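You operate a simulated robot arm through the tools that you are given. There is no shell and no other tool. Be economical: measure what you need, move in short steps, check, and stop when the job is done.

The job below is to be done with a simulated two-armed robot. You get a single attempt, and the scene is never put back.

## Task
Put the yellow chart on top of the riser block. Then put the pad six on the gear bench. Then take the yellow spacer and leave it on the steel table. Then shut the drawer marked one. Then put the square jug on the bench marked one away on the brine bench. Then fetch the size plate that says "15 mm" from the bench marked one and set it in the yellow crate one. Then push the cupboard door shut. Then take the pad four and put it on top of the box of salt. Then take the twenty one millimetre tag and leave it on the lot plate on the gear bench. Then put the keg cap on the shelf under the capper bench. Then take the packed jar with the black cap on the packing bench and put it away on the send pad. Keep to this order. Set down upright: pad six, yellow spacer, square jug, size plate, pad four, packed jar with the black cap.

The check looks at the end state, three seconds after you hand in, the way a careful person would. Anything else that was tipped, shoved, dropped, spilled or broken makes it a failure. A push-on lid holds only when it is set on centred and level and pressed home; a screw cap is set on level and turned clockwise until tight.

## Robot
Two 7-joint arms with two-finger parallel grippers on one trunk, on a base that drives. Base frame: it is fixed to the floor where the robot stands at the start and does not move with it; the origin is under the middle of the robot, x ahead of it, y to its left, z up; the surface under the hand at the start is at about z = 0.8. Lengths are in m, angles in rad, forces in N, time in s.
The left shoulder is at the start at [0.05, 0.187, 1.135], the right one opposite. With the tool pointing down near the work surface each hand reaches from about 0.1 to 0.66 m from the robot's upright axis, wherever it stands, measured 20 degrees to its own side. Places, roughly: box of salt [-4.75, -2.25, 1]; brine bench [-2.9, 4.8, 0.8]; crate one [-8, -3.25, 1]; cupboard door [-7.7, -3.3, 0.6]; drawer marked one [-7.9, -2.7, 0.7]; gear bench [-2.1, -2.3, 0.8]; keg cap [-2.25, -2.25, 0.75]; lot plate [-2.25, -2, 0.75]; packed jar with the black cap [-1.75, -4.25, 1]; pad four [-8, -2, 1]; pad six [-2.75, -4, 1]; riser block [0.5, 1.25, 0.5]; send pad (18x16 cm) [-5.34, -4.02, 0.82]; shelf under the capper bench (107x25 cm) [0.5, 0.74, 0.5]; size plate [-8, -2.5, 1]; square jug [-8, -2.5, 1]; steel table [-6.1, -2.3, 0.9]; twenty one millimetre tag [-4.75, -4, 0.75]; yellow chart [0.5, -0.25, 0.75]; yellow spacer [-2, -3.75, 1]. Payload 3.43 kg a hand.
The tool frame of a hand sits at the grasp point between the pads (the TCP): z along the fingers, y along the line on which they close. The tips reach 0.03 m beyond it. Largest opening 0.094 m; finger width 0.028, thickness 0.01; the body of the gripper, 0.05 by 0.096 m, starts 0.055 m behind the TCP.
Orientation is told as [roll, pitch, yaw] about the base's x, y, z axes, in that order, counted from this pose: with the fingers straight down and closing along the base's y, the tool's x points along the base's -x, its y along +y and its z along -z.

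## Interface
- The arms move only by the tool jog_arm. It takes "left_series", "right_series" or both (then of equal length, played together; a hand with none holds still); each is a list of rows, each an object (a shift or turn left out is 0, a gripper value left out holds the last) with "delta_pos": the shift along the base's x, y, z in m, a list of three; "delta_rot": the turn, a rotation vector about the base's x, y, z in rad, a list of three; "hand": the closure in counts, from 0 (fully open) to 255 (shut). In form: [{"delta_pos": [x, y, z], "delta_rot": [wx, wy, wz], "hand": hand}, ...]. A call has 1 to 12 rows; each row is the pose to reach, as a shift and turn from the pose commanded when the call began. Rows are played at 5 a second. More than 0.05 m and 0.15 rad between two rows, or a gripper value outside its range, and nothing of the call is played. A pose out of reach is approached as far as the arm can. The call stops where the force on the tool passes 40 N (or 10 N more than at its start, if that is more) or the arm is blocked; 0.2 s more then pass. The fingers move at their own pace (about 0.153 m/s each) and stop on an object; they squeeze with about 31 N. The grip force told is the motor's: it shows also when the fingers shut on nothing. Time passes only in rows, and 0.2 s behind the last, so rows that repeat a pose let the fingers close. It gives the time, the measured TCP pose, the force on the tool (base axes), the opening and the grip force at its end, in the units of the frame above (readings bear some noise), with the torque about the TCP (base axes, N m) and any sound that the robot's microphone picked up.
- Cameras (640 x 400 px; columns grow to the right, rows downward): "scene" is now at [0.1331, -0.0331, 1.2806]; the picture's right is [-0.41, -0.91, 0.00], its down [-0.66, 0.29, -0.69] and it looks along [0.63, -0.28, -0.72] (base axes); focal length 214 px, centre (320, 200). "left" rides on the left gripper at [0.076, -0.014, -0.103] in its tool frame; the picture's right is [0.18, 0.98, 0.00], its down [-0.75, 0.14, -0.64] and it looks along [-0.63, 0.12, 0.77] (tool axes); focal length 243 px, centre (320, 200). "right" rides on the right gripper at [0.076, 0.014, -0.102] in its tool frame; the picture's right is [-0.18, 0.98, 0.00], its down [-0.75, -0.14, -0.64] and it looks along [-0.63, -0.12, 0.77] (tool axes); focal length 243 px, centre (320, 200). There is no depth. A picture from a camera that has moved, and an enlarged one, comes with that camera's place and axes in the base frame and with its lens.
- grab_frame(camera): a new picture of that camera. It takes no simulated time.
- slide_trunk(by): slides the trunk up (or, below 0, down) by that many m; the arms and the scene camera ride with it, the base frame stays. It gives what a move gives, with no picture.
- roll_base(legs): drives the robot by 1 to 6 legs, each [ahead, left, turn to the left] in m, m and rad, along the robot's own axes; the way and the turn of a leg run together, so that a leg with both is an arc; at most 1.5 m and 3.142 rad a leg. The arms and the cameras ride along, it lands a little off, and it stops where it bumps. It gives what a move gives.
- head_to(pan, tilt): turns the head with the scene camera to pan (to the left, within 1.396 rad either way) and tilt (down, from -0.506 to 1.204), counted from straight ahead of the robot. It gives what a move gives.
- inspect(camera, box): a new picture of the part [left, top, right, bottom] of that camera's present view, enlarged. It takes no simulated time.
- sign_off(): hands the job in; it is judged then, once.

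Work in short steps. Places have to be worked out from the pictures, the camera data and where the tool is seen: move nearer, look again, correct. Check each grasp and each placing, and mend what went wrong. You have 525 turns and 318 pictures in all, those below and enlarged ones among them. Open the grippers and draw the arms clear of the work before you hand the job in, unless the task says otherwise; then end with one line.

The tools are called after ">>>" as name(argument=value, ...) on one line, values as JSON. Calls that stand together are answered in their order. jog_arm: Moves the arms, as the interface text tells. Its arguments: {"type":"object","properties":{"left_series":{"type":"array","items":{"type":"object","properties":{"delta_pos":{"type":"array","items":{"type":"number"}},"delta_rot":{"type":"array","items":{"type":"number"}},"hand":{"type":"number"}}}},"right_series":{"type":"array","items":{"type":"object","properties":{"delta_pos":{"type":"array","items":{"type":"number"}},"delta_rot":{"type":"array","items":{"type":"number"}},"hand":{"type":"number"}}}}},"required":[]} The other tools are called the same way: slide_trunk (by) slides the trunk up or down; roll_base (legs) drives the base; head_to (pan, tilt) turns the head that bears the scene camera; grab_frame (camera) takes a picture; inspect (camera, box) takes an enlarged picture of a part of a camera's view; sign_off () hands the job in.

At the start:

```text
time_s: 0.0
left_tcp_pos: [0.4646, 0.0361, 1.0537]
left_orientation: [0.0, 0.001, 0.001]
left_wrist_force: [-0.3, 0.0, 0.0]
left_ft_torque: [-0.04, -0.01, 0.03]
left_width: 0.0941
left_finger_force: 0.1
right_tcp_pos: [0.4592, -0.3115, 1.1343]
right_orientation: [0.001, -0.001, 0.002]
right_wrist_force: [0.0, 0.0, 0.2]
right_ft_torque: [0.04, 0.0, 0.01]
right_width: 0.0943
right_finger_force: 0.1
trunk travel left (down, up): [-0.35, 0.082]
robot x, y, heading: [0.0041, 0.0007, 0.002]
head pan, tilt: [-0.419, 0.803]
```

scene: 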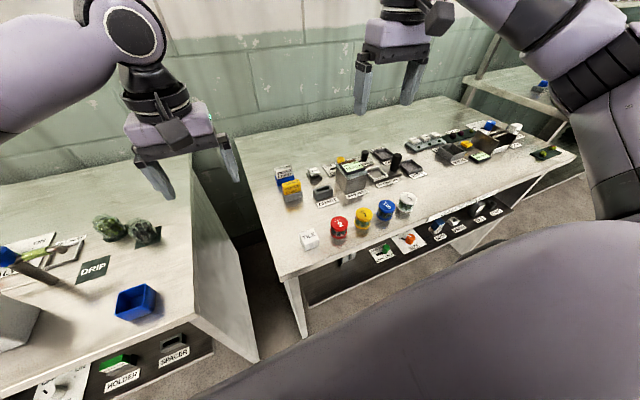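
right: 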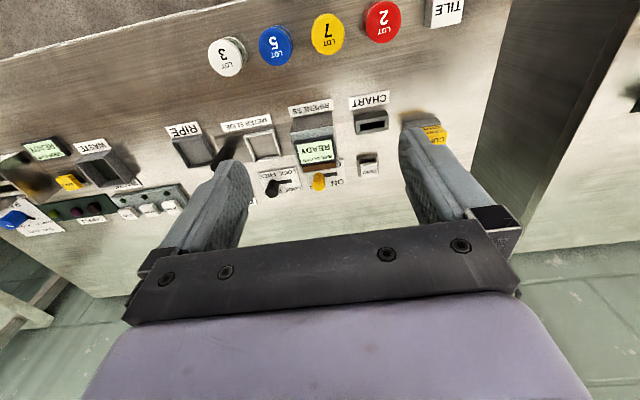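
left: 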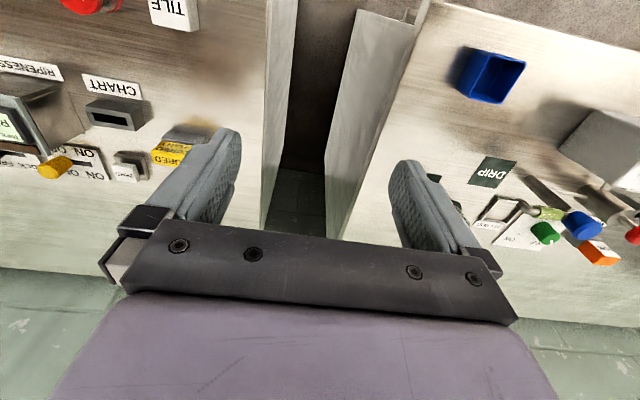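

I start by looking closer at the chart area and at the riser area to the left.

>>> inspect(camera="scene", box=[240, 130, 400, 230])

>>> head_to(pan=0.9, tilt=0.8)

>>> grab_frame(camera="scene")

```text
4.00 times, centred on (320, 180) of scene
camera zoom: at [0.1331, -0.0331, 1.2806], right [-0.41, -0.91, 0.0], down [-0.66, 0.29, -0.69], along [0.63, -0.28, -0.72], focal length 858 px, centre (320, 280)
```

zoom: 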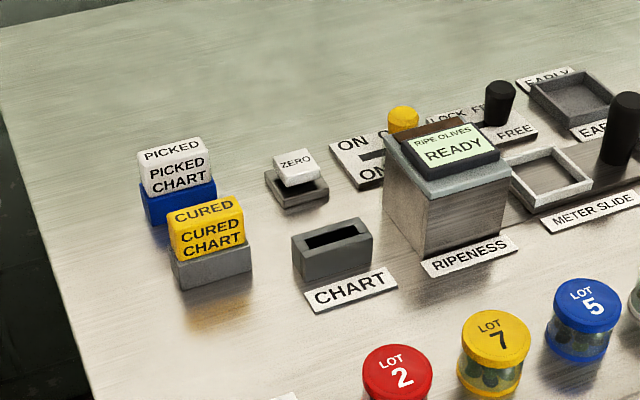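

```text
time_s: 1.5
left_tcp_pos: [0.4643, 0.0372, 1.0549]
left_orientation: [0.0, -0.001, 0.001]
left_wrist_force: [0.1, -0.4, -0.6]
left_ft_torque: [0.04, 0.02, -0.03]
left_width: 0.094
left_finger_force: 0.0
right_tcp_pos: [0.4591, -0.3114, 1.1339]
right_orientation: [0.0, 0.0, 0.0]
right_wrist_force: [0.4, 0.3, 0.4]
right_ft_torque: [-0.01, 0.04, 0.02]
right_width: 0.0941
right_finger_force: 0.0
trunk travel left (down, up): [-0.35, 0.082]
robot x, y, heading: [0.0015, -0.0012, 0.001]
head pan, tilt: [0.901, 0.799]
```

```text
313 pictures are left
camera scene: at [0.1098, 0.0629, 1.2809], right [0.78, -0.62, 0.0], down [-0.45, -0.56, -0.7], along [0.43, 0.55, -0.72], focal length 214 px, centre (320, 200)
```

scene: 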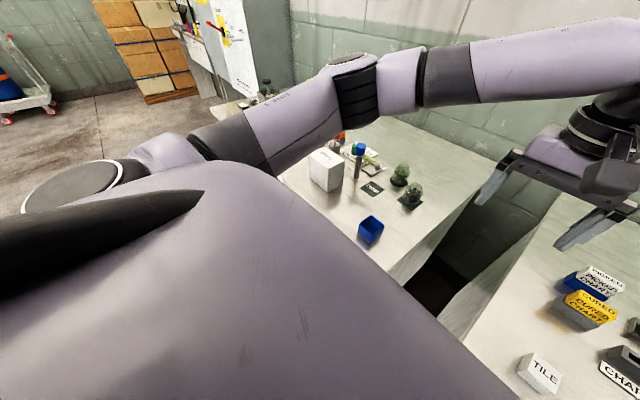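

The chart is a yellow block in a grey holder at about (0.59, -0.15, 0.85). Before grasping I back off to see the shelf and riser under the capper bench.

>>> roll_base(legs=[[-0.6, 0, 0]])

>>> head_to(pan=0.7, tilt=0.45)

>>> grab_frame(camera="scene")

```text
time_s: 4.8
left_tcp_pos: [-0.1265, 0.0365, 1.0538]
left_orientation: [-0.001, 0.0, 0.002]
left_wrist_force: [-0.3, -1.0, 1.0]
left_ft_torque: [0.0, -0.02, 0.01]
left_width: 0.094
left_finger_force: 0.1
right_tcp_pos: [-0.1309, -0.3112, 1.1341]
right_orientation: [0.0, -0.001, 0.001]
right_wrist_force: [-0.3, -0.1, -1.1]
right_ft_torque: [0.0, 0.0, -0.01]
right_width: 0.094
right_finger_force: 0.1
trunk travel left (down, up): [-0.35, 0.082]
robot x, y, heading: [-0.5941, 0.0012, -0.001]
head pan, tilt: [0.901, 0.799]
```

```text
time_s: 5.7
left_tcp_pos: [-0.125, 0.038, 1.0532]
left_orientation: [0.0, -0.001, 0.004]
left_wrist_force: [0.0, -0.2, 0.1]
left_ft_torque: [-0.02, 0.03, 0.0]
left_width: 0.0941
left_finger_force: 0.0
right_tcp_pos: [-0.1306, -0.3116, 1.1336]
right_orientation: [-0.001, 0.0, 0.001]
right_wrist_force: [0.6, 0.9, -0.3]
right_ft_torque: [0.0, 0.0, -0.02]
right_width: 0.0941
right_finger_force: 0.1
trunk travel left (down, up): [-0.35, 0.082]
robot x, y, heading: [-0.5897, 0.0003, 0.0]
head pan, tilt: [0.7, 0.45]
```

```text
312 pictures are left
camera scene: at [-0.4602, 0.0588, 1.3112], right [0.64, -0.76, 0.0], down [-0.33, -0.28, -0.9], along [0.69, 0.58, -0.44], focal length 214 px, centre (320, 200)
```

scene: 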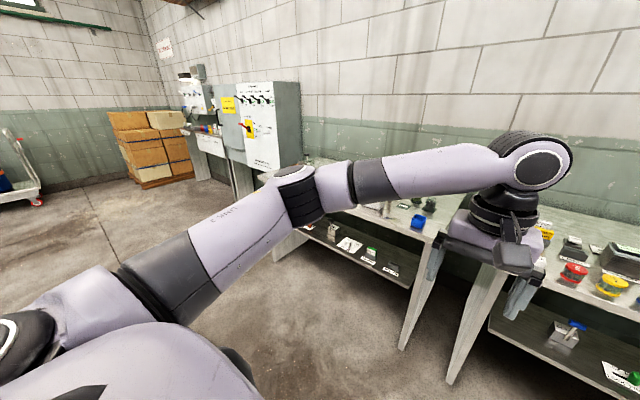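

The capper bench has an open low shelf. I drive left to see it straight on.

>>> roll_base(legs=[[0, 0.85, 0]])

>>> head_to(pan=0.0, tilt=0.5)

>>> grab_frame(camera="scene")

```text
time_s: 7.2
left_tcp_pos: [-0.1262, 0.069, 1.0546]
left_orientation: [0.002, -0.001, 0.008]
left_wrist_force: [0.2, -0.7, 0.0]
left_ft_torque: [-0.01, -0.04, 0.01]
left_width: 0.0939
left_finger_force: 0.0
right_tcp_pos: [-0.1282, -0.2792, 1.1332]
right_orientation: [0.004, -0.002, 0.005]
right_wrist_force: [0.0, 0.6, -0.1]
right_ft_torque: [-0.01, -0.02, -0.04]
right_width: 0.0944
right_finger_force: 0.1
trunk travel left (down, up): [-0.35, 0.082]
robot x, y, heading: [-0.5869, 0.0336, 0.004]
head pan, tilt: [0.7, 0.45]
stopped in leg 1: the robot was blocked; the commanded pose is now the measured one
```

```text
time_s: 8.3
left_tcp_pos: [-0.1258, 0.0696, 1.0548]
left_orientation: [0.005, 0.0, 0.006]
left_wrist_force: [-0.1, 0.0, 0.5]
left_ft_torque: [0.0, 0.0, -0.01]
left_width: 0.094
left_finger_force: 0.0
right_tcp_pos: [-0.13, -0.28, 1.1316]
right_orientation: [0.008, 0.0, 0.004]
right_wrist_force: [-0.6, 0.5, -1.5]
right_ft_torque: [0.0, 0.02, 0.0]
right_width: 0.0939
right_finger_force: 0.2
trunk travel left (down, up): [-0.35, 0.082]
robot x, y, heading: [-0.5905, 0.0316, -0.001]
head pan, tilt: [0.0, 0.499]
```

```text
311 pictures are left
camera scene: at [-0.4392, 0.0285, 1.3067], right [0.0, -1.0, -0.01], down [-0.48, 0.0, -0.88], along [0.88, 0.01, -0.48], focal length 214 px, centre (320, 200)
```

scene: 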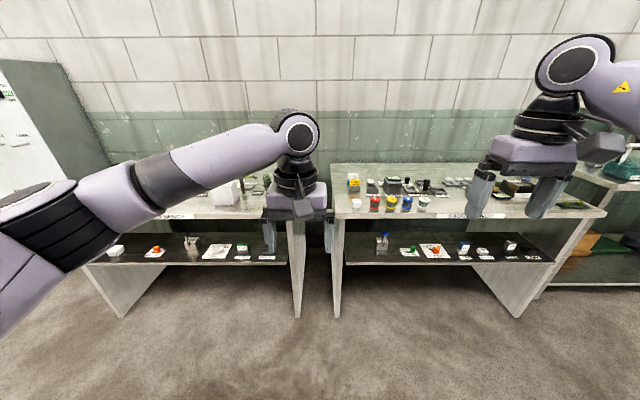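

Something blocked the base on its left; I look there.

>>> head_to(pan=1.39, tilt=0.8)

>>> grab_frame(camera="scene")

```text
time_s: 9.8
left_tcp_pos: [-0.1248, 0.069, 1.0542]
left_orientation: [0.004, -0.001, 0.005]
left_wrist_force: [-0.1, -0.6, 0.5]
left_ft_torque: [-0.01, -0.04, 0.02]
left_width: 0.0938
left_finger_force: 0.2
right_tcp_pos: [-0.1308, -0.2809, 1.1329]
right_orientation: [0.006, -0.002, 0.005]
right_wrist_force: [0.0, 0.5, 0.3]
right_ft_torque: [0.02, -0.05, 0.02]
right_width: 0.0942
right_finger_force: 0.0
trunk travel left (down, up): [-0.35, 0.082]
robot x, y, heading: [-0.5915, 0.0343, 0.005]
head pan, tilt: [1.389, 0.799]
```

```text
310 pictures are left
camera scene: at [-0.5159, 0.1076, 1.2813], right [0.98, -0.18, 0.0], down [-0.13, -0.7, -0.7], along [0.12, 0.69, -0.71], focal length 214 px, centre (320, 200)
```

scene: 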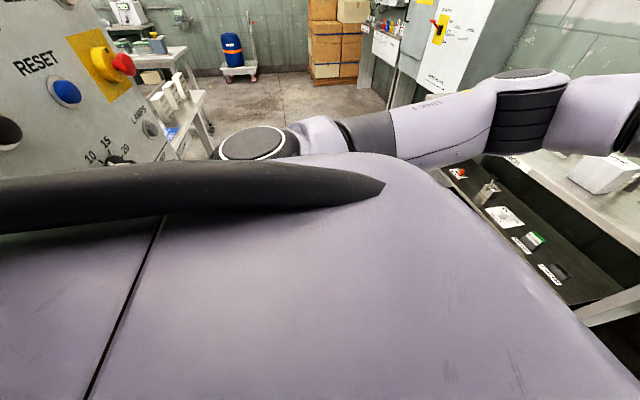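

A control cabinet stands behind-left. I move away from it, ahead, and then left, looking again.

>>> roll_base(legs=[[0, -0.05, 0], [0.38, 0, 0]])

>>> grab_frame(camera="scene")

```text
time_s: 12.9
left_tcp_pos: [0.2575, 0.0282, 1.0537]
left_orientation: [0.0, 0.001, 0.009]
left_wrist_force: [0.4, -0.5, 0.2]
left_ft_torque: [0.0, 0.02, -0.02]
left_width: 0.094
left_finger_force: 0.1
right_tcp_pos: [0.2554, -0.3198, 1.1338]
right_orientation: [0.0, 0.001, 0.006]
right_wrist_force: [0.6, 0.3, 0.2]
right_ft_torque: [-0.02, 0.05, 0.01]
right_width: 0.0941
right_finger_force: 0.0
trunk travel left (down, up): [-0.35, 0.082]
robot x, y, heading: [-0.2047, -0.0156, 0.006]
head pan, tilt: [1.389, 0.799]
```

```text
309 pictures are left
camera scene: at [-0.1324, 0.0669, 1.2808], right [0.98, -0.17, 0.0], down [-0.12, -0.71, -0.7], along [0.12, 0.69, -0.72], focal length 214 px, centre (320, 200)
```

scene: 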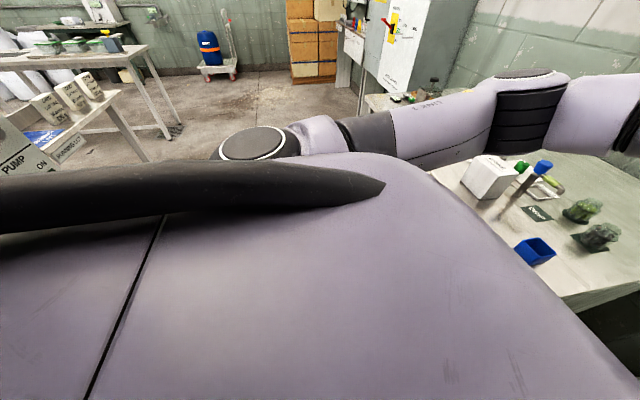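

I'll use the left hand for the chart. I drive so the chart lies in front of the left arm, then look.

>>> roll_base(legs=[[0, -0.3, 0], [0.17, 0, 0]])

>>> head_to(pan=0.3, tilt=0.8)

>>> grab_frame(camera="scene")

>>> grab_frame(camera="left")

```text
time_s: 17.3
left_tcp_pos: [0.4297, -0.2855, 1.0532]
left_orientation: [-0.001, 0.0, 0.001]
left_wrist_force: [0.2, -0.7, -1.2]
left_ft_torque: [0.02, -0.01, 0.02]
left_width: 0.0941
left_finger_force: 0.1
right_tcp_pos: [0.4233, -0.6321, 1.1339]
right_orientation: [0.001, -0.001, -0.001]
right_wrist_force: [0.3, 1.1, -1.0]
right_ft_torque: [0.01, 0.01, 0.02]
right_width: 0.0938
right_finger_force: 0.1
trunk travel left (down, up): [-0.35, 0.082]
robot x, y, heading: [-0.0374, -0.3203, -0.005]
head pan, tilt: [1.389, 0.799]
```

```text
time_s: 18.6
left_tcp_pos: [0.4283, -0.2845, 1.0527]
left_orientation: [-0.001, -0.001, 0.0]
left_wrist_force: [-0.4, 0.5, -0.6]
left_ft_torque: [-0.01, 0.0, -0.01]
left_width: 0.0939
left_finger_force: 0.0
right_tcp_pos: [0.4223, -0.632, 1.1337]
right_orientation: [0.001, -0.002, -0.003]
right_wrist_force: [-0.5, -0.1, -0.3]
right_ft_torque: [0.04, -0.02, 0.01]
right_width: 0.094
right_finger_force: 0.0
trunk travel left (down, up): [-0.35, 0.082]
robot x, y, heading: [-0.031, -0.3198, -0.003]
head pan, tilt: [0.3, 0.799]
```

```text
308 pictures are left
camera scene: at [0.1013, -0.2976, 1.2809], right [0.29, -0.96, 0.0], down [-0.69, -0.21, -0.7], along [0.67, 0.2, -0.72], focal length 214 px, centre (320, 200)
```

scene: 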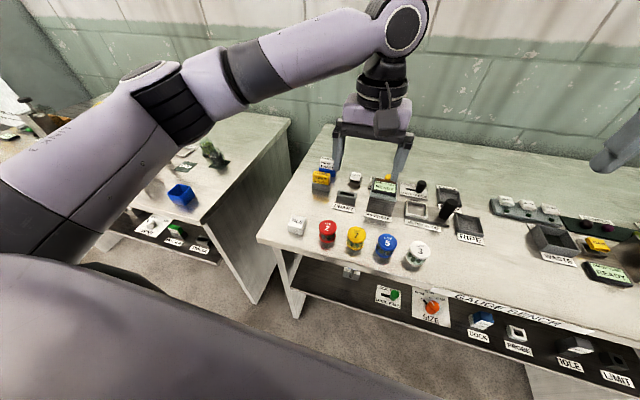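

```text
307 pictures are left
camera left: at [0.3532, -0.2992, 1.156], right [-0.18, 0.98, 0.0], down [0.75, 0.14, 0.64], along [0.63, 0.12, -0.77], focal length 243 px, centre (320, 200)
```

left: 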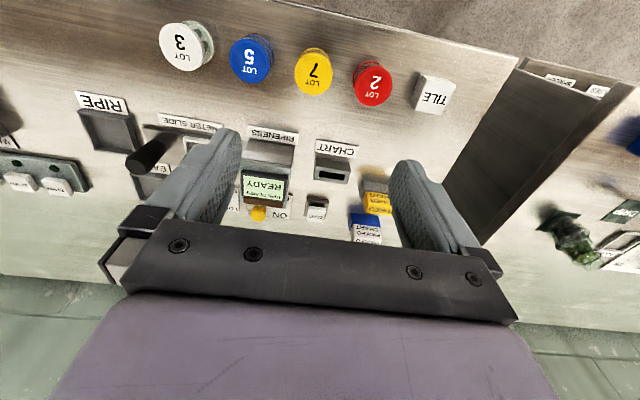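

The chart is at about (0.592, -0.153, 0.85). I tilt the left hand forward and move to a pre-grasp above and before it.

>>> jog_arm(left_series=[{"delta_pos": [0.0, 0.03, 0.0], "delta_rot": [0, -0.14, 0]}, {"delta_pos": [0.02, 0.06, -0.01], "delta_rot": [0, -0.28, 0]}, {"delta_pos": [0.05, 0.09, -0.03], "delta_rot": [0, -0.42, 0]}, {"delta_pos": [0.07, 0.12, -0.06], "delta_rot": [0, -0.56, 0]}, {"delta_pos": [0.09, 0.1315, -0.095], "delta_rot": [0, -0.7, 0]}, {"delta_pos": [0.1, 0.1315, -0.12], "delta_rot": [0, -0.7, 0]}])

>>> grab_frame(camera="left")

>>> inspect(camera="scene", box=[260, 110, 420, 210])

```text
time_s: 20.0
left_tcp_pos: [0.5293, -0.1532, 0.9338]
left_orientation: [0.002, -0.701, -0.002]
left_wrist_force: [-0.8, 0.3, 0.9]
left_ft_torque: [-0.04, 0.01, 0.04]
left_width: 0.0939
left_finger_force: 0.1
right_tcp_pos: [0.4233, -0.6339, 1.1338]
right_orientation: [0.001, 0.0, -0.002]
right_wrist_force: [0.0, 0.2, 0.7]
right_ft_torque: [0.01, 0.0, -0.04]
right_width: 0.094
right_finger_force: 0.0
trunk travel left (down, up): [-0.35, 0.082]
robot x, y, heading: [-0.0365, -0.3212, -0.002]
head pan, tilt: [0.3, 0.799]
```

```text
306 pictures are left
camera left: at [0.4057, -0.168, 0.9614], right [-0.14, 0.98, -0.12], down [0.16, 0.14, 0.98], along [0.98, 0.12, -0.18], focal length 243 px, centre (320, 200)
```

left: 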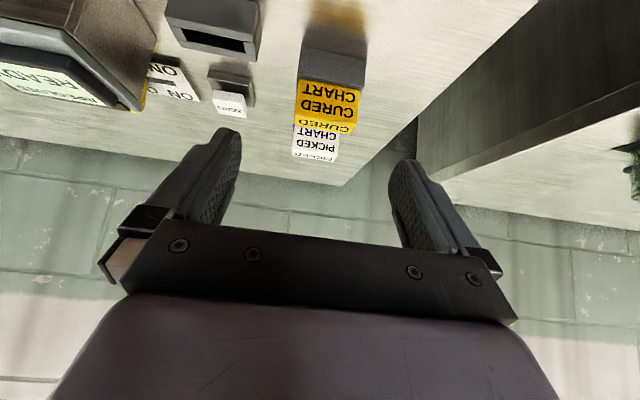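

```text
4.00 times, centred on (340, 160) of scene
camera zoom: at [0.1015, -0.2977, 1.2809], right [0.29, -0.96, 0.0], down [-0.69, -0.21, -0.7], along [0.67, 0.2, -0.72], focal length 858 px, centre (240, 360)
```

zoom: 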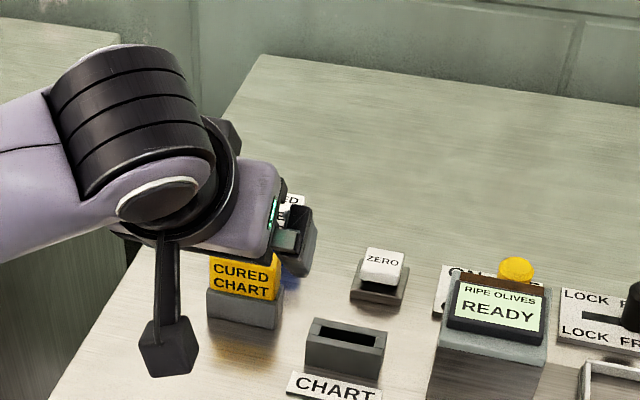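

The yellow part spans z 0.833–0.867 and the holder below is slightly wider, so I want flatter fingers. I tilt to about 1.1 rad and retreat slightly.

>>> jog_arm(left_series=[{"delta_pos": [-0.02, 0.0015, 0], "delta_rot": [0, -0.14, 0]}, {"delta_pos": [-0.03, 0.003, -0.01], "delta_rot": [0, -0.28, 0]}, {"delta_pos": [-0.03, 0.003, -0.03], "delta_rot": [0, -0.4, 0]}, {"delta_pos": [-0.016, 0.003, -0.038], "delta_rot": [0, -0.4, 0]}])

>>> grab_frame(camera="left")

>>> inspect(camera="scene", box=[260, 130, 420, 230])

```text
time_s: 21.0
left_tcp_pos: [0.5132, -0.1508, 0.8954]
left_orientation: [0.001, -1.099, -0.001]
left_wrist_force: [0.1, -0.5, -0.3]
left_ft_torque: [0.02, -0.03, 0.0]
left_width: 0.094
left_finger_force: 0.1
right_tcp_pos: [0.4241, -0.6325, 1.1338]
right_orientation: [0.001, -0.002, -0.001]
right_wrist_force: [1.1, 0.2, -0.5]
right_ft_torque: [0.01, -0.01, 0.0]
right_width: 0.0942
right_finger_force: 0.0
trunk travel left (down, up): [-0.35, 0.082]
robot x, y, heading: [-0.0374, -0.3205, -0.006]
head pan, tilt: [0.3, 0.799]
```

```text
304 pictures are left
camera left: at [0.3882, -0.1654, 0.874], right [-0.08, 0.98, -0.16], down [-0.23, 0.14, 0.96], along [0.97, 0.12, 0.22], focal length 243 px, centre (320, 200)
```

left: 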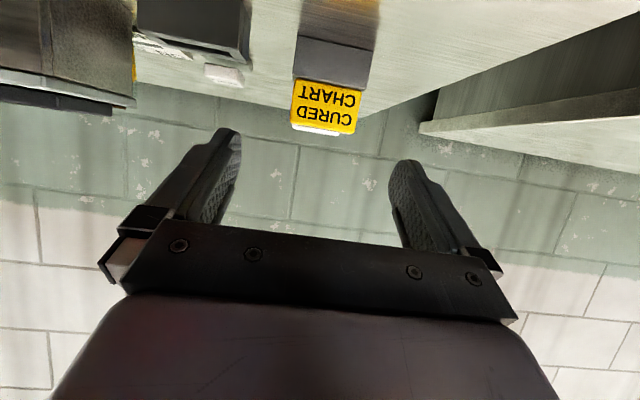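

```text
4.00 times, centred on (340, 180) of scene
camera zoom: at [0.1015, -0.2978, 1.2809], right [0.29, -0.96, 0.0], down [-0.69, -0.21, -0.7], along [0.67, 0.2, -0.72], focal length 858 px, centre (240, 280)
```

zoom: 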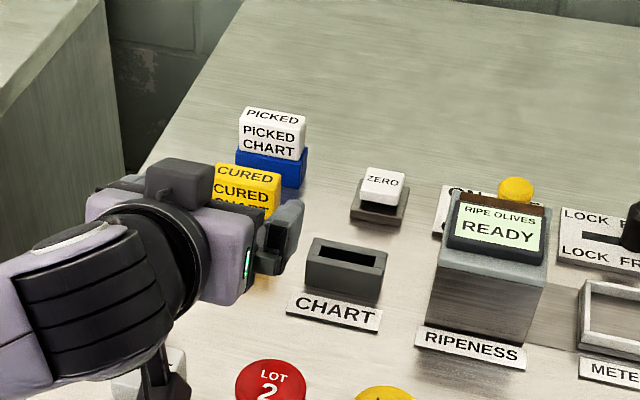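

The hand camera hangs below the hand at this tilt, too close to the TILE box. I lift and try spinning the hand half a turn about its own axis so the camera rides on top.

>>> jog_arm(left_series=[{"delta_pos": [-0.03, 0, 0.03]}, {"delta_pos": [-0.05, 0, 0.07]}, {"delta_pos": [-0.05, 0, 0.1], "delta_rot": [0.125, 0, -0.064]}, {"delta_pos": [-0.05, 0, 0.1], "delta_rot": [0.25, 0, -0.128]}, {"delta_pos": [-0.05, 0, 0.1], "delta_rot": [0.375, 0, -0.191]}, {"delta_pos": [-0.05, 0, 0.1], "delta_rot": [0.5, 0, -0.255]}, {"delta_pos": [-0.05, 0, 0.1], "delta_rot": [0.625, 0, -0.318]}, {"delta_pos": [-0.05, 0, 0.1], "delta_rot": [0.75, 0, -0.382]}, {"delta_pos": [-0.05, 0, 0.1], "delta_rot": [0.875, 0, -0.446]}, {"delta_pos": [-0.05, 0, 0.1], "delta_rot": [1.0, 0, -0.51]}, {"delta_pos": [-0.05, 0, 0.1], "delta_rot": [1.125, 0, -0.573]}, {"delta_pos": [-0.05, 0, 0.1], "delta_rot": [1.25, 0, -0.637]}])

```text
time_s: 23.6
left_tcp_pos: [0.4644, -0.1514, 0.9962]
left_orientation: [1.094, -0.148, -1.497]
left_wrist_force: [-0.5, 0.2, 0.0]
left_ft_torque: [-0.01, -0.02, 0.0]
left_width: 0.0941
left_finger_force: 0.2
right_tcp_pos: [0.4235, -0.6328, 1.1345]
right_orientation: [0.001, -0.001, -0.001]
right_wrist_force: [0.0, -0.1, 0.0]
right_ft_torque: [-0.01, 0.01, -0.05]
right_width: 0.0941
right_finger_force: 0.0
trunk travel left (down, up): [-0.35, 0.082]
robot x, y, heading: [-0.0357, -0.3221, -0.004]
head pan, tilt: [0.3, 0.799]
```

It follows well; I continue the other 1.74 rad.

>>> jog_arm(left_series=[{"delta_rot": [0.129, 0, -0.0658]}, {"delta_rot": [0.258, 0, -0.132]}, {"delta_rot": [0.387, 0, -0.197]}, {"delta_rot": [0.517, 0, -0.263]}, {"delta_rot": [0.646, 0, -0.329]}, {"delta_rot": [0.775, 0, -0.395]}, {"delta_rot": [0.904, 0, -0.461]}, {"delta_rot": [1.033, 0, -0.527]}, {"delta_rot": [1.163, 0, -0.593]}, {"delta_rot": [1.292, 0, -0.658]}, {"delta_rot": [1.421, 0, -0.724]}, {"delta_rot": [1.55, 0, -0.79]}])

>>> grab_frame(camera="left")

```text
time_s: 26.2
left_tcp_pos: [0.463, -0.1512, 0.9965]
left_orientation: [-0.007, 1.098, 3.132]
left_wrist_force: [-0.2, 0.6, 0.6]
left_ft_torque: [-0.02, -0.02, 0.01]
left_width: 0.0943
left_finger_force: 0.1
right_tcp_pos: [0.4229, -0.6323, 1.1341]
right_orientation: [0.001, 0.0, -0.002]
right_wrist_force: [0.0, -0.5, 0.6]
right_ft_torque: [-0.01, 0.0, 0.01]
right_width: 0.0939
right_finger_force: 0.1
trunk travel left (down, up): [-0.35, 0.082]
robot x, y, heading: [-0.0374, -0.3227, -0.002]
head pan, tilt: [0.3, 0.799]
```

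```text
302 pictures are left
camera left: at [0.4064, -0.1371, 1.1103], right [0.08, -0.98, 0.16], down [-0.91, -0.14, -0.38], along [0.4, -0.12, -0.91], focal length 243 px, centre (320, 200)
```

left: 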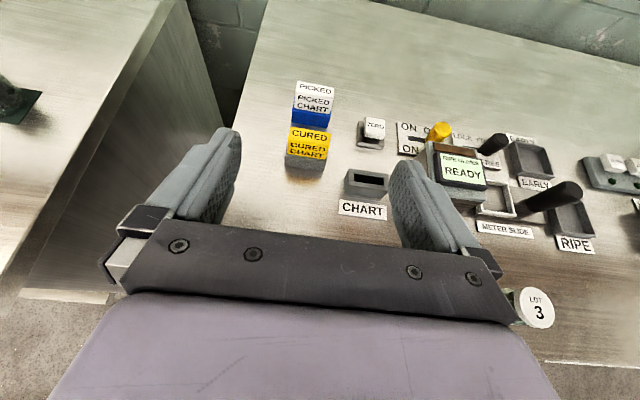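

Now the camera is on top and the chart top is at (0.598, -0.148). I go in along the finger direction and stop at the grasp pose.

>>> jog_arm(left_series=[{"delta_pos": [0.025, 0.001, -0.04]}, {"delta_pos": [0.045, 0.002, -0.08]}, {"delta_pos": [0.062, 0.002, -0.105]}, {"delta_pos": [0.095, 0.002, -0.121]}, {"delta_pos": [0.124, 0.002, -0.136]}])

>>> grab_frame(camera="left")

>>> inspect(camera="scene", box=[260, 130, 420, 230])

```text
time_s: 27.4
left_tcp_pos: [0.5863, -0.1489, 0.8608]
left_orientation: [-0.005, 1.098, 3.138]
left_wrist_force: [0.1, 0.2, 0.0]
left_ft_torque: [0.02, 0.02, -0.03]
left_width: 0.0941
left_finger_force: 0.1
right_tcp_pos: [0.4229, -0.6341, 1.1335]
right_orientation: [0.001, -0.001, -0.003]
right_wrist_force: [0.3, 0.3, 0.0]
right_ft_torque: [0.03, -0.01, -0.02]
right_width: 0.0939
right_finger_force: 0.0
trunk travel left (down, up): [-0.35, 0.082]
robot x, y, heading: [-0.0348, -0.3232, -0.002]
head pan, tilt: [0.3, 0.799]
```

```text
301 pictures are left
camera left: at [0.5312, -0.1347, 0.9737], right [0.08, -0.98, 0.16], down [-0.91, -0.14, -0.38], along [0.4, -0.12, -0.91], focal length 243 px, centre (320, 200)
```

left: 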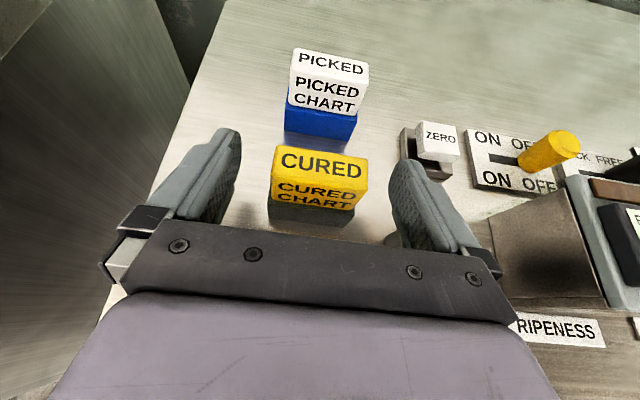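

```text
4.00 times, centred on (340, 180) of scene
camera zoom: at [0.1016, -0.2978, 1.2808], right [0.29, -0.96, 0.0], down [-0.69, -0.21, -0.7], along [0.67, 0.2, -0.72], focal length 858 px, centre (240, 280)
```

zoom: 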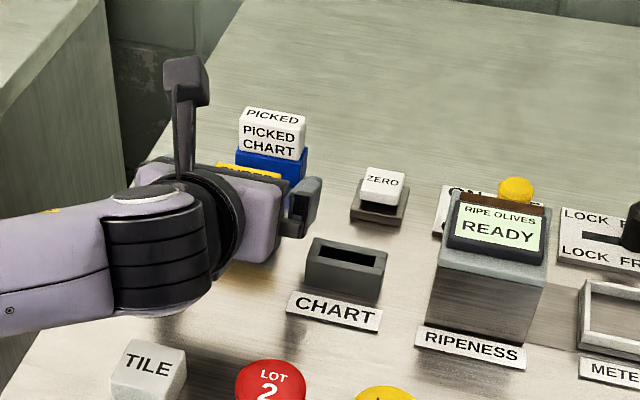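

Fingers straddle the chart properly. I close and let the grip settle, then check.

>>> jog_arm(left_series=[{"hand": 255}, {"hand": 255}, {"hand": 255}, {"hand": 255}])

```text
time_s: 28.4
left_tcp_pos: [0.5871, -0.1482, 0.8601]
left_orientation: [-0.003, 1.096, 3.14]
left_wrist_force: [0.9, -0.1, 0.2]
left_ft_torque: [-0.01, 0.03, -0.01]
left_width: 0.0536
left_finger_force: 30.6
right_tcp_pos: [0.4234, -0.6334, 1.1333]
right_orientation: [0.001, -0.003, -0.001]
right_wrist_force: [0.5, -0.4, -0.4]
right_ft_torque: [-0.03, 0.01, 0.0]
right_width: 0.094
right_finger_force: 0.1
trunk travel left (down, up): [-0.35, 0.082]
robot x, y, heading: [-0.037, -0.3235, -0.004]
head pan, tilt: [0.3, 0.799]
```

It gripped at 0.0536 m; I lift straight up and check that only the chart comes.

>>> jog_arm(left_series=[{"delta_pos": [0, 0, 0.01]}, {"delta_pos": [0, 0, 0.025]}, {"delta_pos": [0, 0, 0.05]}])

>>> grab_frame(camera="left")

>>> inspect(camera="scene", box=[260, 110, 420, 210])

```text
time_s: 29.2
left_tcp_pos: [0.5877, -0.1483, 0.9099]
left_orientation: [-0.005, 1.097, 3.137]
left_wrist_force: [-0.3, 0.0, 0.2]
left_ft_torque: [-0.03, -0.02, 0.02]
left_width: 0.0533
left_finger_force: 31.4
right_tcp_pos: [0.4216, -0.6329, 1.1334]
right_orientation: [0.0, -0.002, -0.002]
right_wrist_force: [0.2, -0.8, 0.0]
right_ft_torque: [0.03, -0.01, 0.01]
right_width: 0.0939
right_finger_force: 0.1
trunk travel left (down, up): [-0.35, 0.082]
robot x, y, heading: [-0.0364, -0.3204, -0.004]
head pan, tilt: [0.3, 0.799]
```

```text
299 pictures are left
camera left: at [0.5313, -0.1355, 1.0235], right [0.08, -0.98, 0.16], down [-0.91, -0.14, -0.38], along [0.4, -0.12, -0.91], focal length 243 px, centre (320, 200)
```

left: 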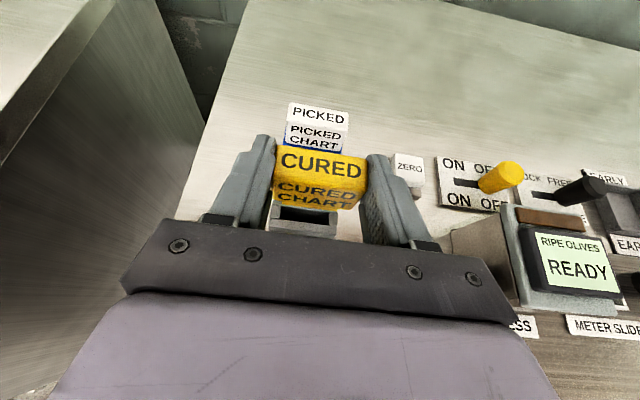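

```text
4.00 times, centred on (340, 160) of scene
camera zoom: at [0.1013, -0.2978, 1.2808], right [0.29, -0.96, 0.0], down [-0.69, -0.21, -0.7], along [0.67, 0.2, -0.72], focal length 858 px, centre (240, 360)
```

zoom: 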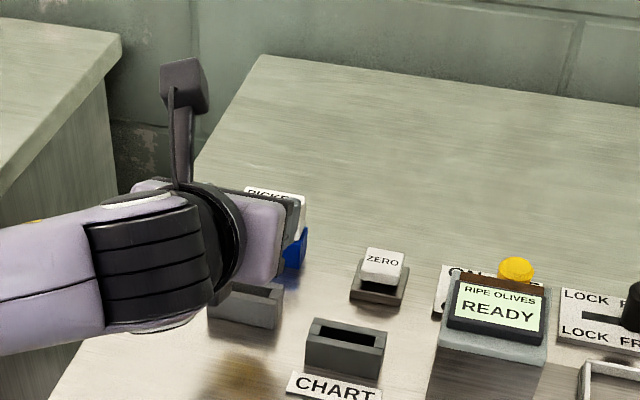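

The chart is free. I lift higher, back off, and drive left along the capper bench.

>>> jog_arm(left_series=[{"delta_pos": [-0.03, 0, 0.04]}, {"delta_pos": [-0.06, 0.02, 0.08]}, {"delta_pos": [-0.1, 0.04, 0.1]}, {"delta_pos": [-0.14, 0.05, 0.12]}])

>>> roll_base(legs=[[-0.2, 0, 0], [0, 0.6, 0]])

>>> head_to(pan=0.6, tilt=0.7)

>>> grab_frame(camera="scene")

```text
refused: row 2 steps farther than a row can; nothing moved
```

```text
time_s: 36.1
left_tcp_pos: [0.3991, 0.4265, 0.909]
left_orientation: [-0.004, 1.098, 3.116]
left_wrist_force: [0.7, -0.2, 0.5]
left_ft_torque: [-0.01, 0.01, 0.04]
left_width: 0.0532
left_finger_force: 31.3
right_tcp_pos: [0.2225, -0.0543, 1.1329]
right_orientation: [0.0, -0.002, -0.024]
right_wrist_force: [0.1, 0.2, 0.1]
right_ft_torque: [0.02, -0.01, -0.02]
right_width: 0.0939
right_finger_force: 0.1
trunk travel left (down, up): [-0.35, 0.082]
robot x, y, heading: [-0.2263, 0.2683, -0.022]
head pan, tilt: [0.3, 0.799]
```

```text
time_s: 36.9
left_tcp_pos: [0.3981, 0.4271, 0.909]
left_orientation: [-0.004, 1.099, 3.116]
left_wrist_force: [0.2, 0.9, -0.2]
left_ft_torque: [0.0, 0.03, -0.03]
left_width: 0.0532
left_finger_force: 30.9
right_tcp_pos: [0.2215, -0.0531, 1.1332]
right_orientation: [0.002, -0.002, -0.026]
right_wrist_force: [0.3, -0.1, -0.4]
right_ft_torque: [-0.02, 0.01, -0.02]
right_width: 0.0941
right_finger_force: 0.1
trunk travel left (down, up): [-0.35, 0.082]
robot x, y, heading: [-0.2341, 0.268, -0.027]
head pan, tilt: [0.6, 0.7]
```

```text
297 pictures are left
camera scene: at [-0.0979, 0.3129, 1.2891], right [0.54, -0.84, 0.0], down [-0.54, -0.35, -0.76], along [0.64, 0.42, -0.64], focal length 214 px, centre (320, 200)
```

scene: 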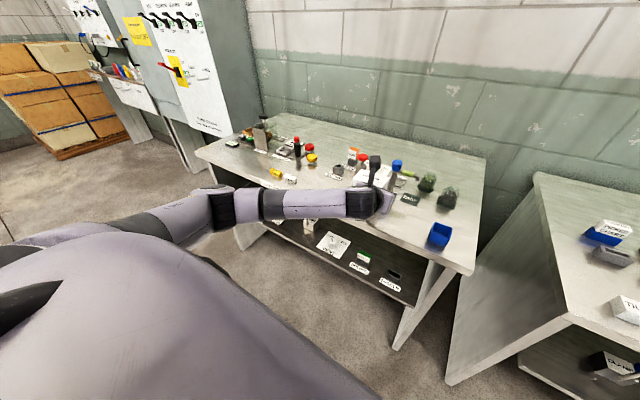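

The arm move was refused while the base drove; luckily nothing was touched. Now I retract the hand back and up from near the white box.

>>> jog_arm(left_series=[{"delta_pos": [-0.04, 0, 0.02]}, {"delta_pos": [-0.08, 0, 0.04]}, {"delta_pos": [-0.1, 0, 0.08]}, {"delta_pos": [-0.12, 0, 0.12]}])

>>> grab_frame(camera="left")

>>> inspect(camera="scene", box=[180, 100, 460, 275])

```text
time_s: 37.9
left_tcp_pos: [0.2785, 0.4277, 1.031]
left_orientation: [-0.006, 1.099, 3.113]
left_wrist_force: [-0.3, -0.3, -0.8]
left_ft_torque: [0.02, -0.02, -0.01]
left_width: 0.0528
left_finger_force: 30.5
right_tcp_pos: [0.2238, -0.0531, 1.1342]
right_orientation: [0.001, -0.002, -0.023]
right_wrist_force: [0.3, 0.1, 0.0]
right_ft_torque: [-0.01, 0.0, 0.02]
right_width: 0.094
right_finger_force: 0.0
trunk travel left (down, up): [-0.35, 0.082]
robot x, y, heading: [-0.2303, 0.2682, -0.026]
head pan, tilt: [0.6, 0.7]
```

```text
296 pictures are left
camera left: at [0.2234, 0.4412, 1.1449], right [0.06, -0.98, 0.16], down [-0.92, -0.12, -0.38], along [0.39, -0.12, -0.91], focal length 243 px, centre (320, 200)
```

left: 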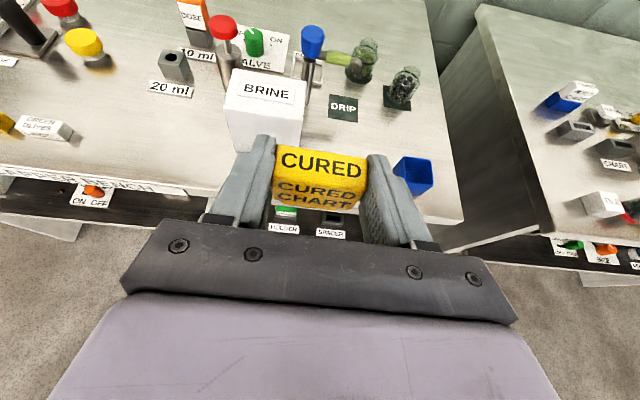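

```text
2.29 times, centred on (320, 188) of scene
camera zoom: at [-0.0982, 0.3129, 1.2891], right [0.54, -0.84, 0.0], down [-0.54, -0.35, -0.77], along [0.64, 0.42, -0.64], focal length 490 px, centre (320, 229)
```

zoom: 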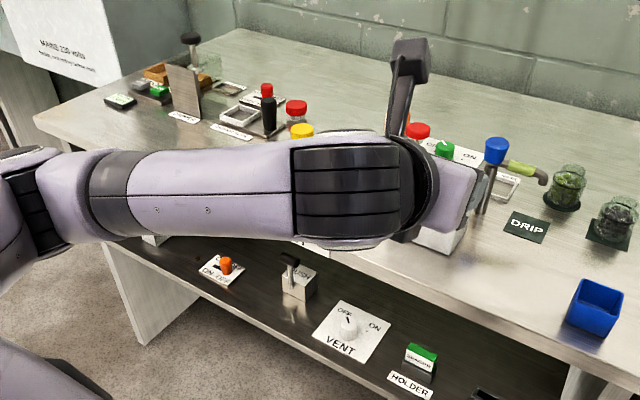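

I continue left 0.45 m, straightening the heading, then look for the cabinet's clearance.

>>> roll_base(legs=[[-0.05, 0.0, 0.026], [0, 0.45, 0]])

>>> grab_frame(camera="scene")

```text
time_s: 42.9
left_tcp_pos: [0.2241, 0.8984, 1.0321]
left_orientation: [-0.004, 1.097, -3.138]
left_wrist_force: [-0.5, -0.7, -0.8]
left_ft_torque: [-0.03, 0.01, 0.03]
left_width: 0.053
left_finger_force: 30.8
right_tcp_pos: [0.1817, 0.4169, 1.1322]
right_orientation: [0.0, 0.0, 0.003]
right_wrist_force: [0.0, -0.2, -0.6]
right_ft_torque: [0.03, -0.01, 0.02]
right_width: 0.0938
right_finger_force: 0.0
trunk travel left (down, up): [-0.35, 0.082]
robot x, y, heading: [-0.2816, 0.7288, 0.006]
head pan, tilt: [0.6, 0.7]
```

```text
294 pictures are left
camera scene: at [-0.1504, 0.7736, 1.2891], right [0.57, -0.82, 0.0], down [-0.53, -0.37, -0.76], along [0.63, 0.43, -0.64], focal length 214 px, centre (320, 200)
```

scene: 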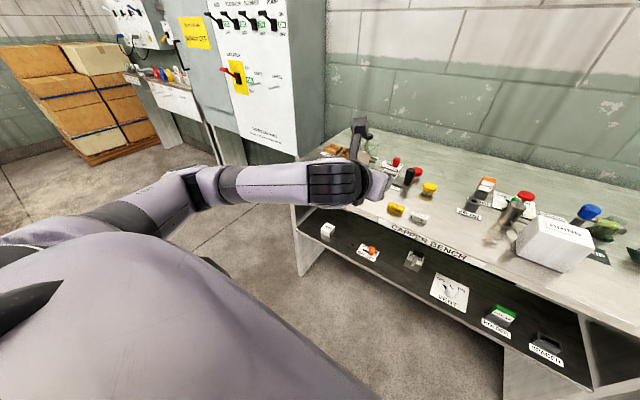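

A white block sits leftmost on the shelf at about (0.425, 1.12); I zoom in on it.

>>> inspect(camera="scene", box=[290, 200, 430, 287])

```text
4.57 times, centred on (360, 244) of scene
camera zoom: at [-0.1504, 0.7736, 1.2891], right [0.57, -0.82, 0.0], down [-0.53, -0.37, -0.76], along [0.63, 0.43, -0.64], focal length 980 px, centre (137, 1)
```

zoom: 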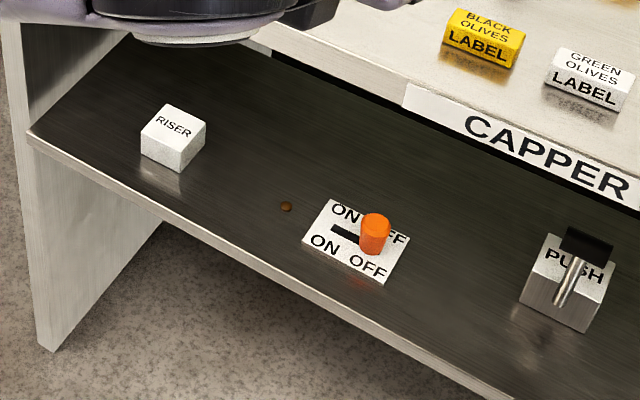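

The riser is at about (0.445, 1.135), top near 0.54. I lower the trunk with the hands still in front of the bench edge (x≈0.38).

>>> slide_trunk(by=-0.34)

>>> roll_base(legs=[[0, 0.22, 0]])

>>> grab_frame(camera="left")

>>> grab_frame(camera="scene")

```text
time_s: 46.3
left_tcp_pos: [0.2235, 0.898, 0.692]
left_orientation: [-0.003, 1.098, -3.139]
left_wrist_force: [-0.2, -0.3, -1.1]
left_ft_torque: [-0.01, 0.01, 0.0]
left_width: 0.0529
left_finger_force: 30.9
right_tcp_pos: [0.18, 0.4161, 0.7935]
right_orientation: [0.0, -0.003, 0.004]
right_wrist_force: [0.6, 0.1, 0.2]
right_ft_torque: [-0.01, 0.0, 0.0]
right_width: 0.094
right_finger_force: 0.0
trunk travel left (down, up): [-0.01, 0.422]
robot x, y, heading: [-0.2812, 0.7242, -0.0]
head pan, tilt: [0.6, 0.7]
```

```text
time_s: 48.8
left_tcp_pos: [0.224, 1.1074, 0.6903]
left_orientation: [-0.004, 1.099, 3.142]
left_wrist_force: [1.3, -0.6, -0.2]
left_ft_torque: [-0.01, 0.03, -0.03]
left_width: 0.0531
left_finger_force: 30.5
right_tcp_pos: [0.1793, 0.6266, 0.7928]
right_orientation: [0.001, -0.002, 0.001]
right_wrist_force: [-0.2, 0.7, -0.2]
right_ft_torque: [-0.03, -0.01, -0.01]
right_width: 0.0942
right_finger_force: 0.1
trunk travel left (down, up): [-0.01, 0.422]
robot x, y, heading: [-0.2781, 0.9367, -0.001]
head pan, tilt: [0.6, 0.7]
```

```text
292 pictures are left
camera left: at [0.1679, 1.1214, 0.8046], right [0.09, -0.98, 0.16], down [-0.91, -0.14, -0.38], along [0.4, -0.12, -0.91], focal length 243 px, centre (320, 200)
```

left: 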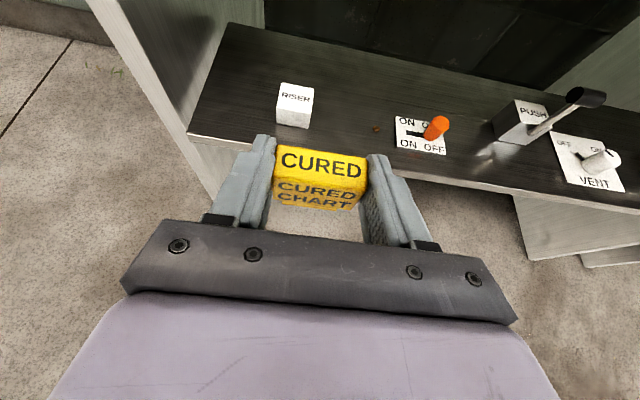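

```text
291 pictures are left
camera scene: at [-0.1507, 0.9848, 0.9491], right [0.57, -0.82, 0.0], down [-0.53, -0.36, -0.76], along [0.63, 0.43, -0.64], focal length 214 px, centre (320, 200)
```

scene: 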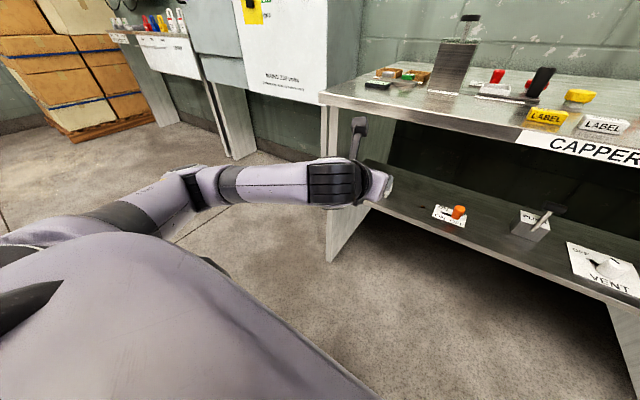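

The riser top is about (0.447, 1.137, 0.535). I lower the arm to z 0.60 first, then drive ahead 0.15.

>>> jog_arm(left_series=[{"delta_pos": [0, 0.01, -0.03]}, {"delta_pos": [0, 0.02, -0.06]}, {"delta_pos": [0, 0.03, -0.088]}])

>>> roll_base(legs=[[0.15, 0, 0]])

>>> grab_frame(camera="left")

>>> grab_frame(camera="scene")

```text
time_s: 49.5
left_tcp_pos: [0.2224, 1.1392, 0.6026]
left_orientation: [-0.002, 1.098, 3.14]
left_wrist_force: [-1.1, 0.5, -0.6]
left_ft_torque: [0.02, 0.02, -0.02]
left_width: 0.0533
left_finger_force: 31.1
right_tcp_pos: [0.1789, 0.6266, 0.7942]
right_orientation: [0.0, -0.001, 0.002]
right_wrist_force: [0.1, 0.6, -0.3]
right_ft_torque: [-0.05, 0.01, 0.02]
right_width: 0.0939
right_finger_force: 0.0
trunk travel left (down, up): [-0.01, 0.422]
robot x, y, heading: [-0.2806, 0.9376, -0.003]
head pan, tilt: [0.6, 0.7]
```

```text
time_s: 50.9
left_tcp_pos: [0.3763, 1.14, 0.6037]
left_orientation: [-0.003, 1.098, -3.139]
left_wrist_force: [0.4, 0.1, -1.2]
left_ft_torque: [-0.03, 0.05, -0.02]
left_width: 0.0534
left_finger_force: 31.0
right_tcp_pos: [0.3337, 0.6287, 0.7932]
right_orientation: [0.0, -0.001, 0.004]
right_wrist_force: [-0.5, -0.8, -0.3]
right_ft_torque: [-0.01, 0.03, -0.01]
right_width: 0.0939
right_finger_force: 0.1
trunk travel left (down, up): [-0.01, 0.422]
robot x, y, heading: [-0.1235, 0.9347, 0.005]
head pan, tilt: [0.6, 0.7]
```

```text
290 pictures are left
camera left: at [0.3198, 1.1532, 0.7177], right [0.09, -0.98, 0.16], down [-0.91, -0.15, -0.38], along [0.4, -0.11, -0.91], focal length 243 px, centre (320, 200)
```

left: 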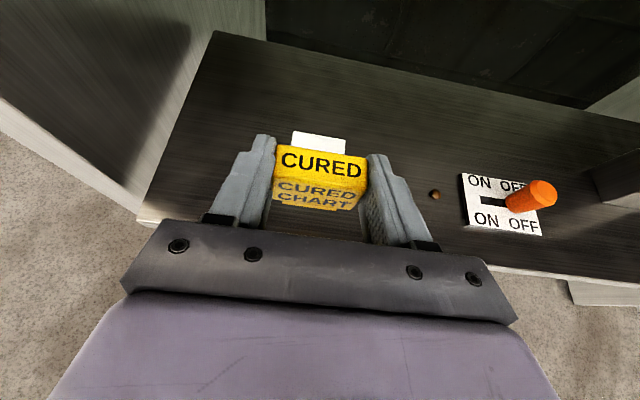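

```text
289 pictures are left
camera scene: at [0.0031, 0.9855, 0.9491], right [0.57, -0.82, 0.0], down [-0.53, -0.37, -0.76], along [0.63, 0.43, -0.64], focal length 214 px, centre (320, 200)
```

scene: 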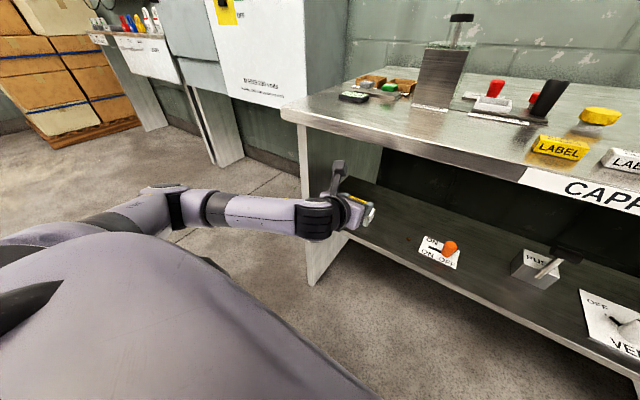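

The riser center is about (0.446, 1.137). I shift forward 0.058 and right 0.004, then look.

>>> jog_arm(left_series=[{"delta_pos": [0.03, -0.003, 0]}, {"delta_pos": [0.057, -0.004, 0]}, {"delta_pos": [0.057, -0.004, -0.015]}])

>>> grab_frame(camera="left")

>>> inspect(camera="scene", box=[280, 140, 440, 240])

```text
time_s: 51.7
left_tcp_pos: [0.4347, 1.1366, 0.592]
left_orientation: [-0.003, 1.102, -3.138]
left_wrist_force: [-2.0, 0.5, 5.2]
left_ft_torque: [-0.01, 0.03, 0.01]
left_width: 0.0532
left_finger_force: 30.6
right_tcp_pos: [0.3333, 0.627, 0.794]
right_orientation: [0.001, -0.001, 0.003]
right_wrist_force: [0.0, 0.3, -0.5]
right_ft_torque: [0.02, 0.01, 0.03]
right_width: 0.094
right_finger_force: 0.1
trunk travel left (down, up): [-0.01, 0.422]
robot x, y, heading: [-0.1294, 0.9355, 0.002]
head pan, tilt: [0.6, 0.7]
```

```text
288 pictures are left
camera left: at [0.3772, 1.15, 0.7056], right [0.09, -0.98, 0.16], down [-0.91, -0.15, -0.38], along [0.4, -0.12, -0.91], focal length 243 px, centre (320, 200)
```

left: 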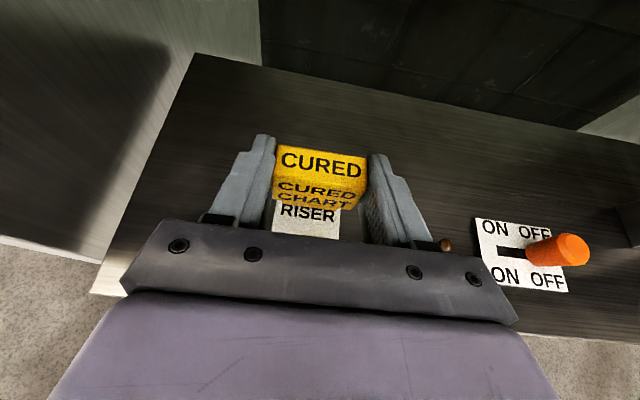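

```text
4.00 times, centred on (360, 190) of scene
camera zoom: at [0.0027, 0.9854, 0.9494], right [0.57, -0.82, 0.0], down [-0.53, -0.37, -0.77], along [0.63, 0.43, -0.64], focal length 858 px, centre (160, 240)
```

zoom: 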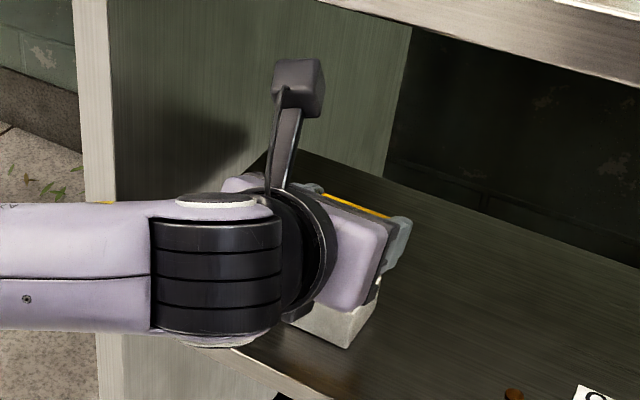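

Light contact at z≈0.592. The chart sits about 6 mm too far back on the riser; I lift slightly, shift, press down gently.

>>> jog_arm(left_series=[{"delta_pos": [0, 0, 0.006]}, {"delta_pos": [-0.007, 0, 0.006]}, {"delta_pos": [-0.007, 0, 0.0]}, {"delta_pos": [-0.007, 0, -0.001]}])

```text
time_s: 52.7
left_tcp_pos: [0.4268, 1.1362, 0.5916]
left_orientation: [-0.001, 1.109, -3.138]
left_wrist_force: [-3.4, 0.4, 15.8]
left_ft_torque: [0.07, -0.04, 0.04]
left_width: 0.0532
left_finger_force: 31.0
right_tcp_pos: [0.3331, 0.6278, 0.7961]
right_orientation: [0.003, -0.003, 0.004]
right_wrist_force: [-0.6, 0.0, 0.3]
right_ft_torque: [-0.01, -0.01, 0.01]
right_width: 0.0941
right_finger_force: 0.1
trunk travel left (down, up): [-0.01, 0.422]
robot x, y, heading: [-0.1244, 0.9383, 0.004]
head pan, tilt: [0.6, 0.7]
```

Firm contact. I ease by 2 mm and open the fingers.

>>> jog_arm(left_series=[{"delta_pos": [0, 0, 0.002]}, {"delta_pos": [0, 0, 0.002], "hand": 100}, {"delta_pos": [0, 0, 0.002], "hand": 60}, {"delta_pos": [0, 0, 0.002], "hand": 60}])

>>> grab_frame(camera="left")

```text
time_s: 53.7
left_tcp_pos: [0.426, 1.1358, 0.5879]
left_orientation: [-0.004, 1.097, -3.139]
left_wrist_force: [-0.5, 0.7, 0.2]
left_ft_torque: [0.02, 0.01, -0.02]
left_width: 0.0722
left_finger_force: 0.0
right_tcp_pos: [0.3337, 0.6276, 0.7934]
right_orientation: [0.0, -0.001, 0.005]
right_wrist_force: [-0.1, -0.4, 0.8]
right_ft_torque: [0.03, -0.02, -0.01]
right_width: 0.094
right_finger_force: 0.0
trunk travel left (down, up): [-0.01, 0.422]
robot x, y, heading: [-0.1273, 0.9416, 0.002]
head pan, tilt: [0.6, 0.7]
```

```text
286 pictures are left
camera left: at [0.3696, 1.1491, 0.7023], right [0.09, -0.98, 0.16], down [-0.91, -0.15, -0.38], along [0.4, -0.11, -0.91], focal length 243 px, centre (320, 200)
```

left: 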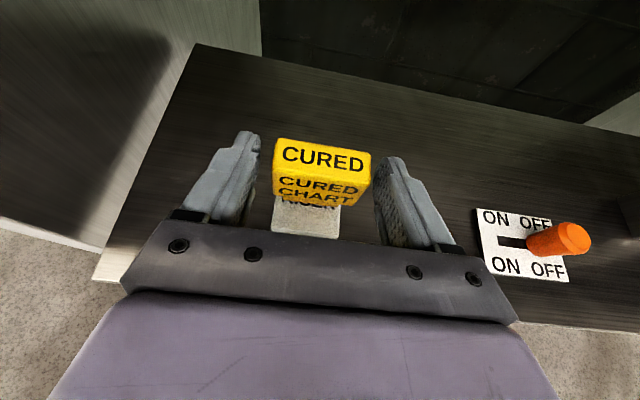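

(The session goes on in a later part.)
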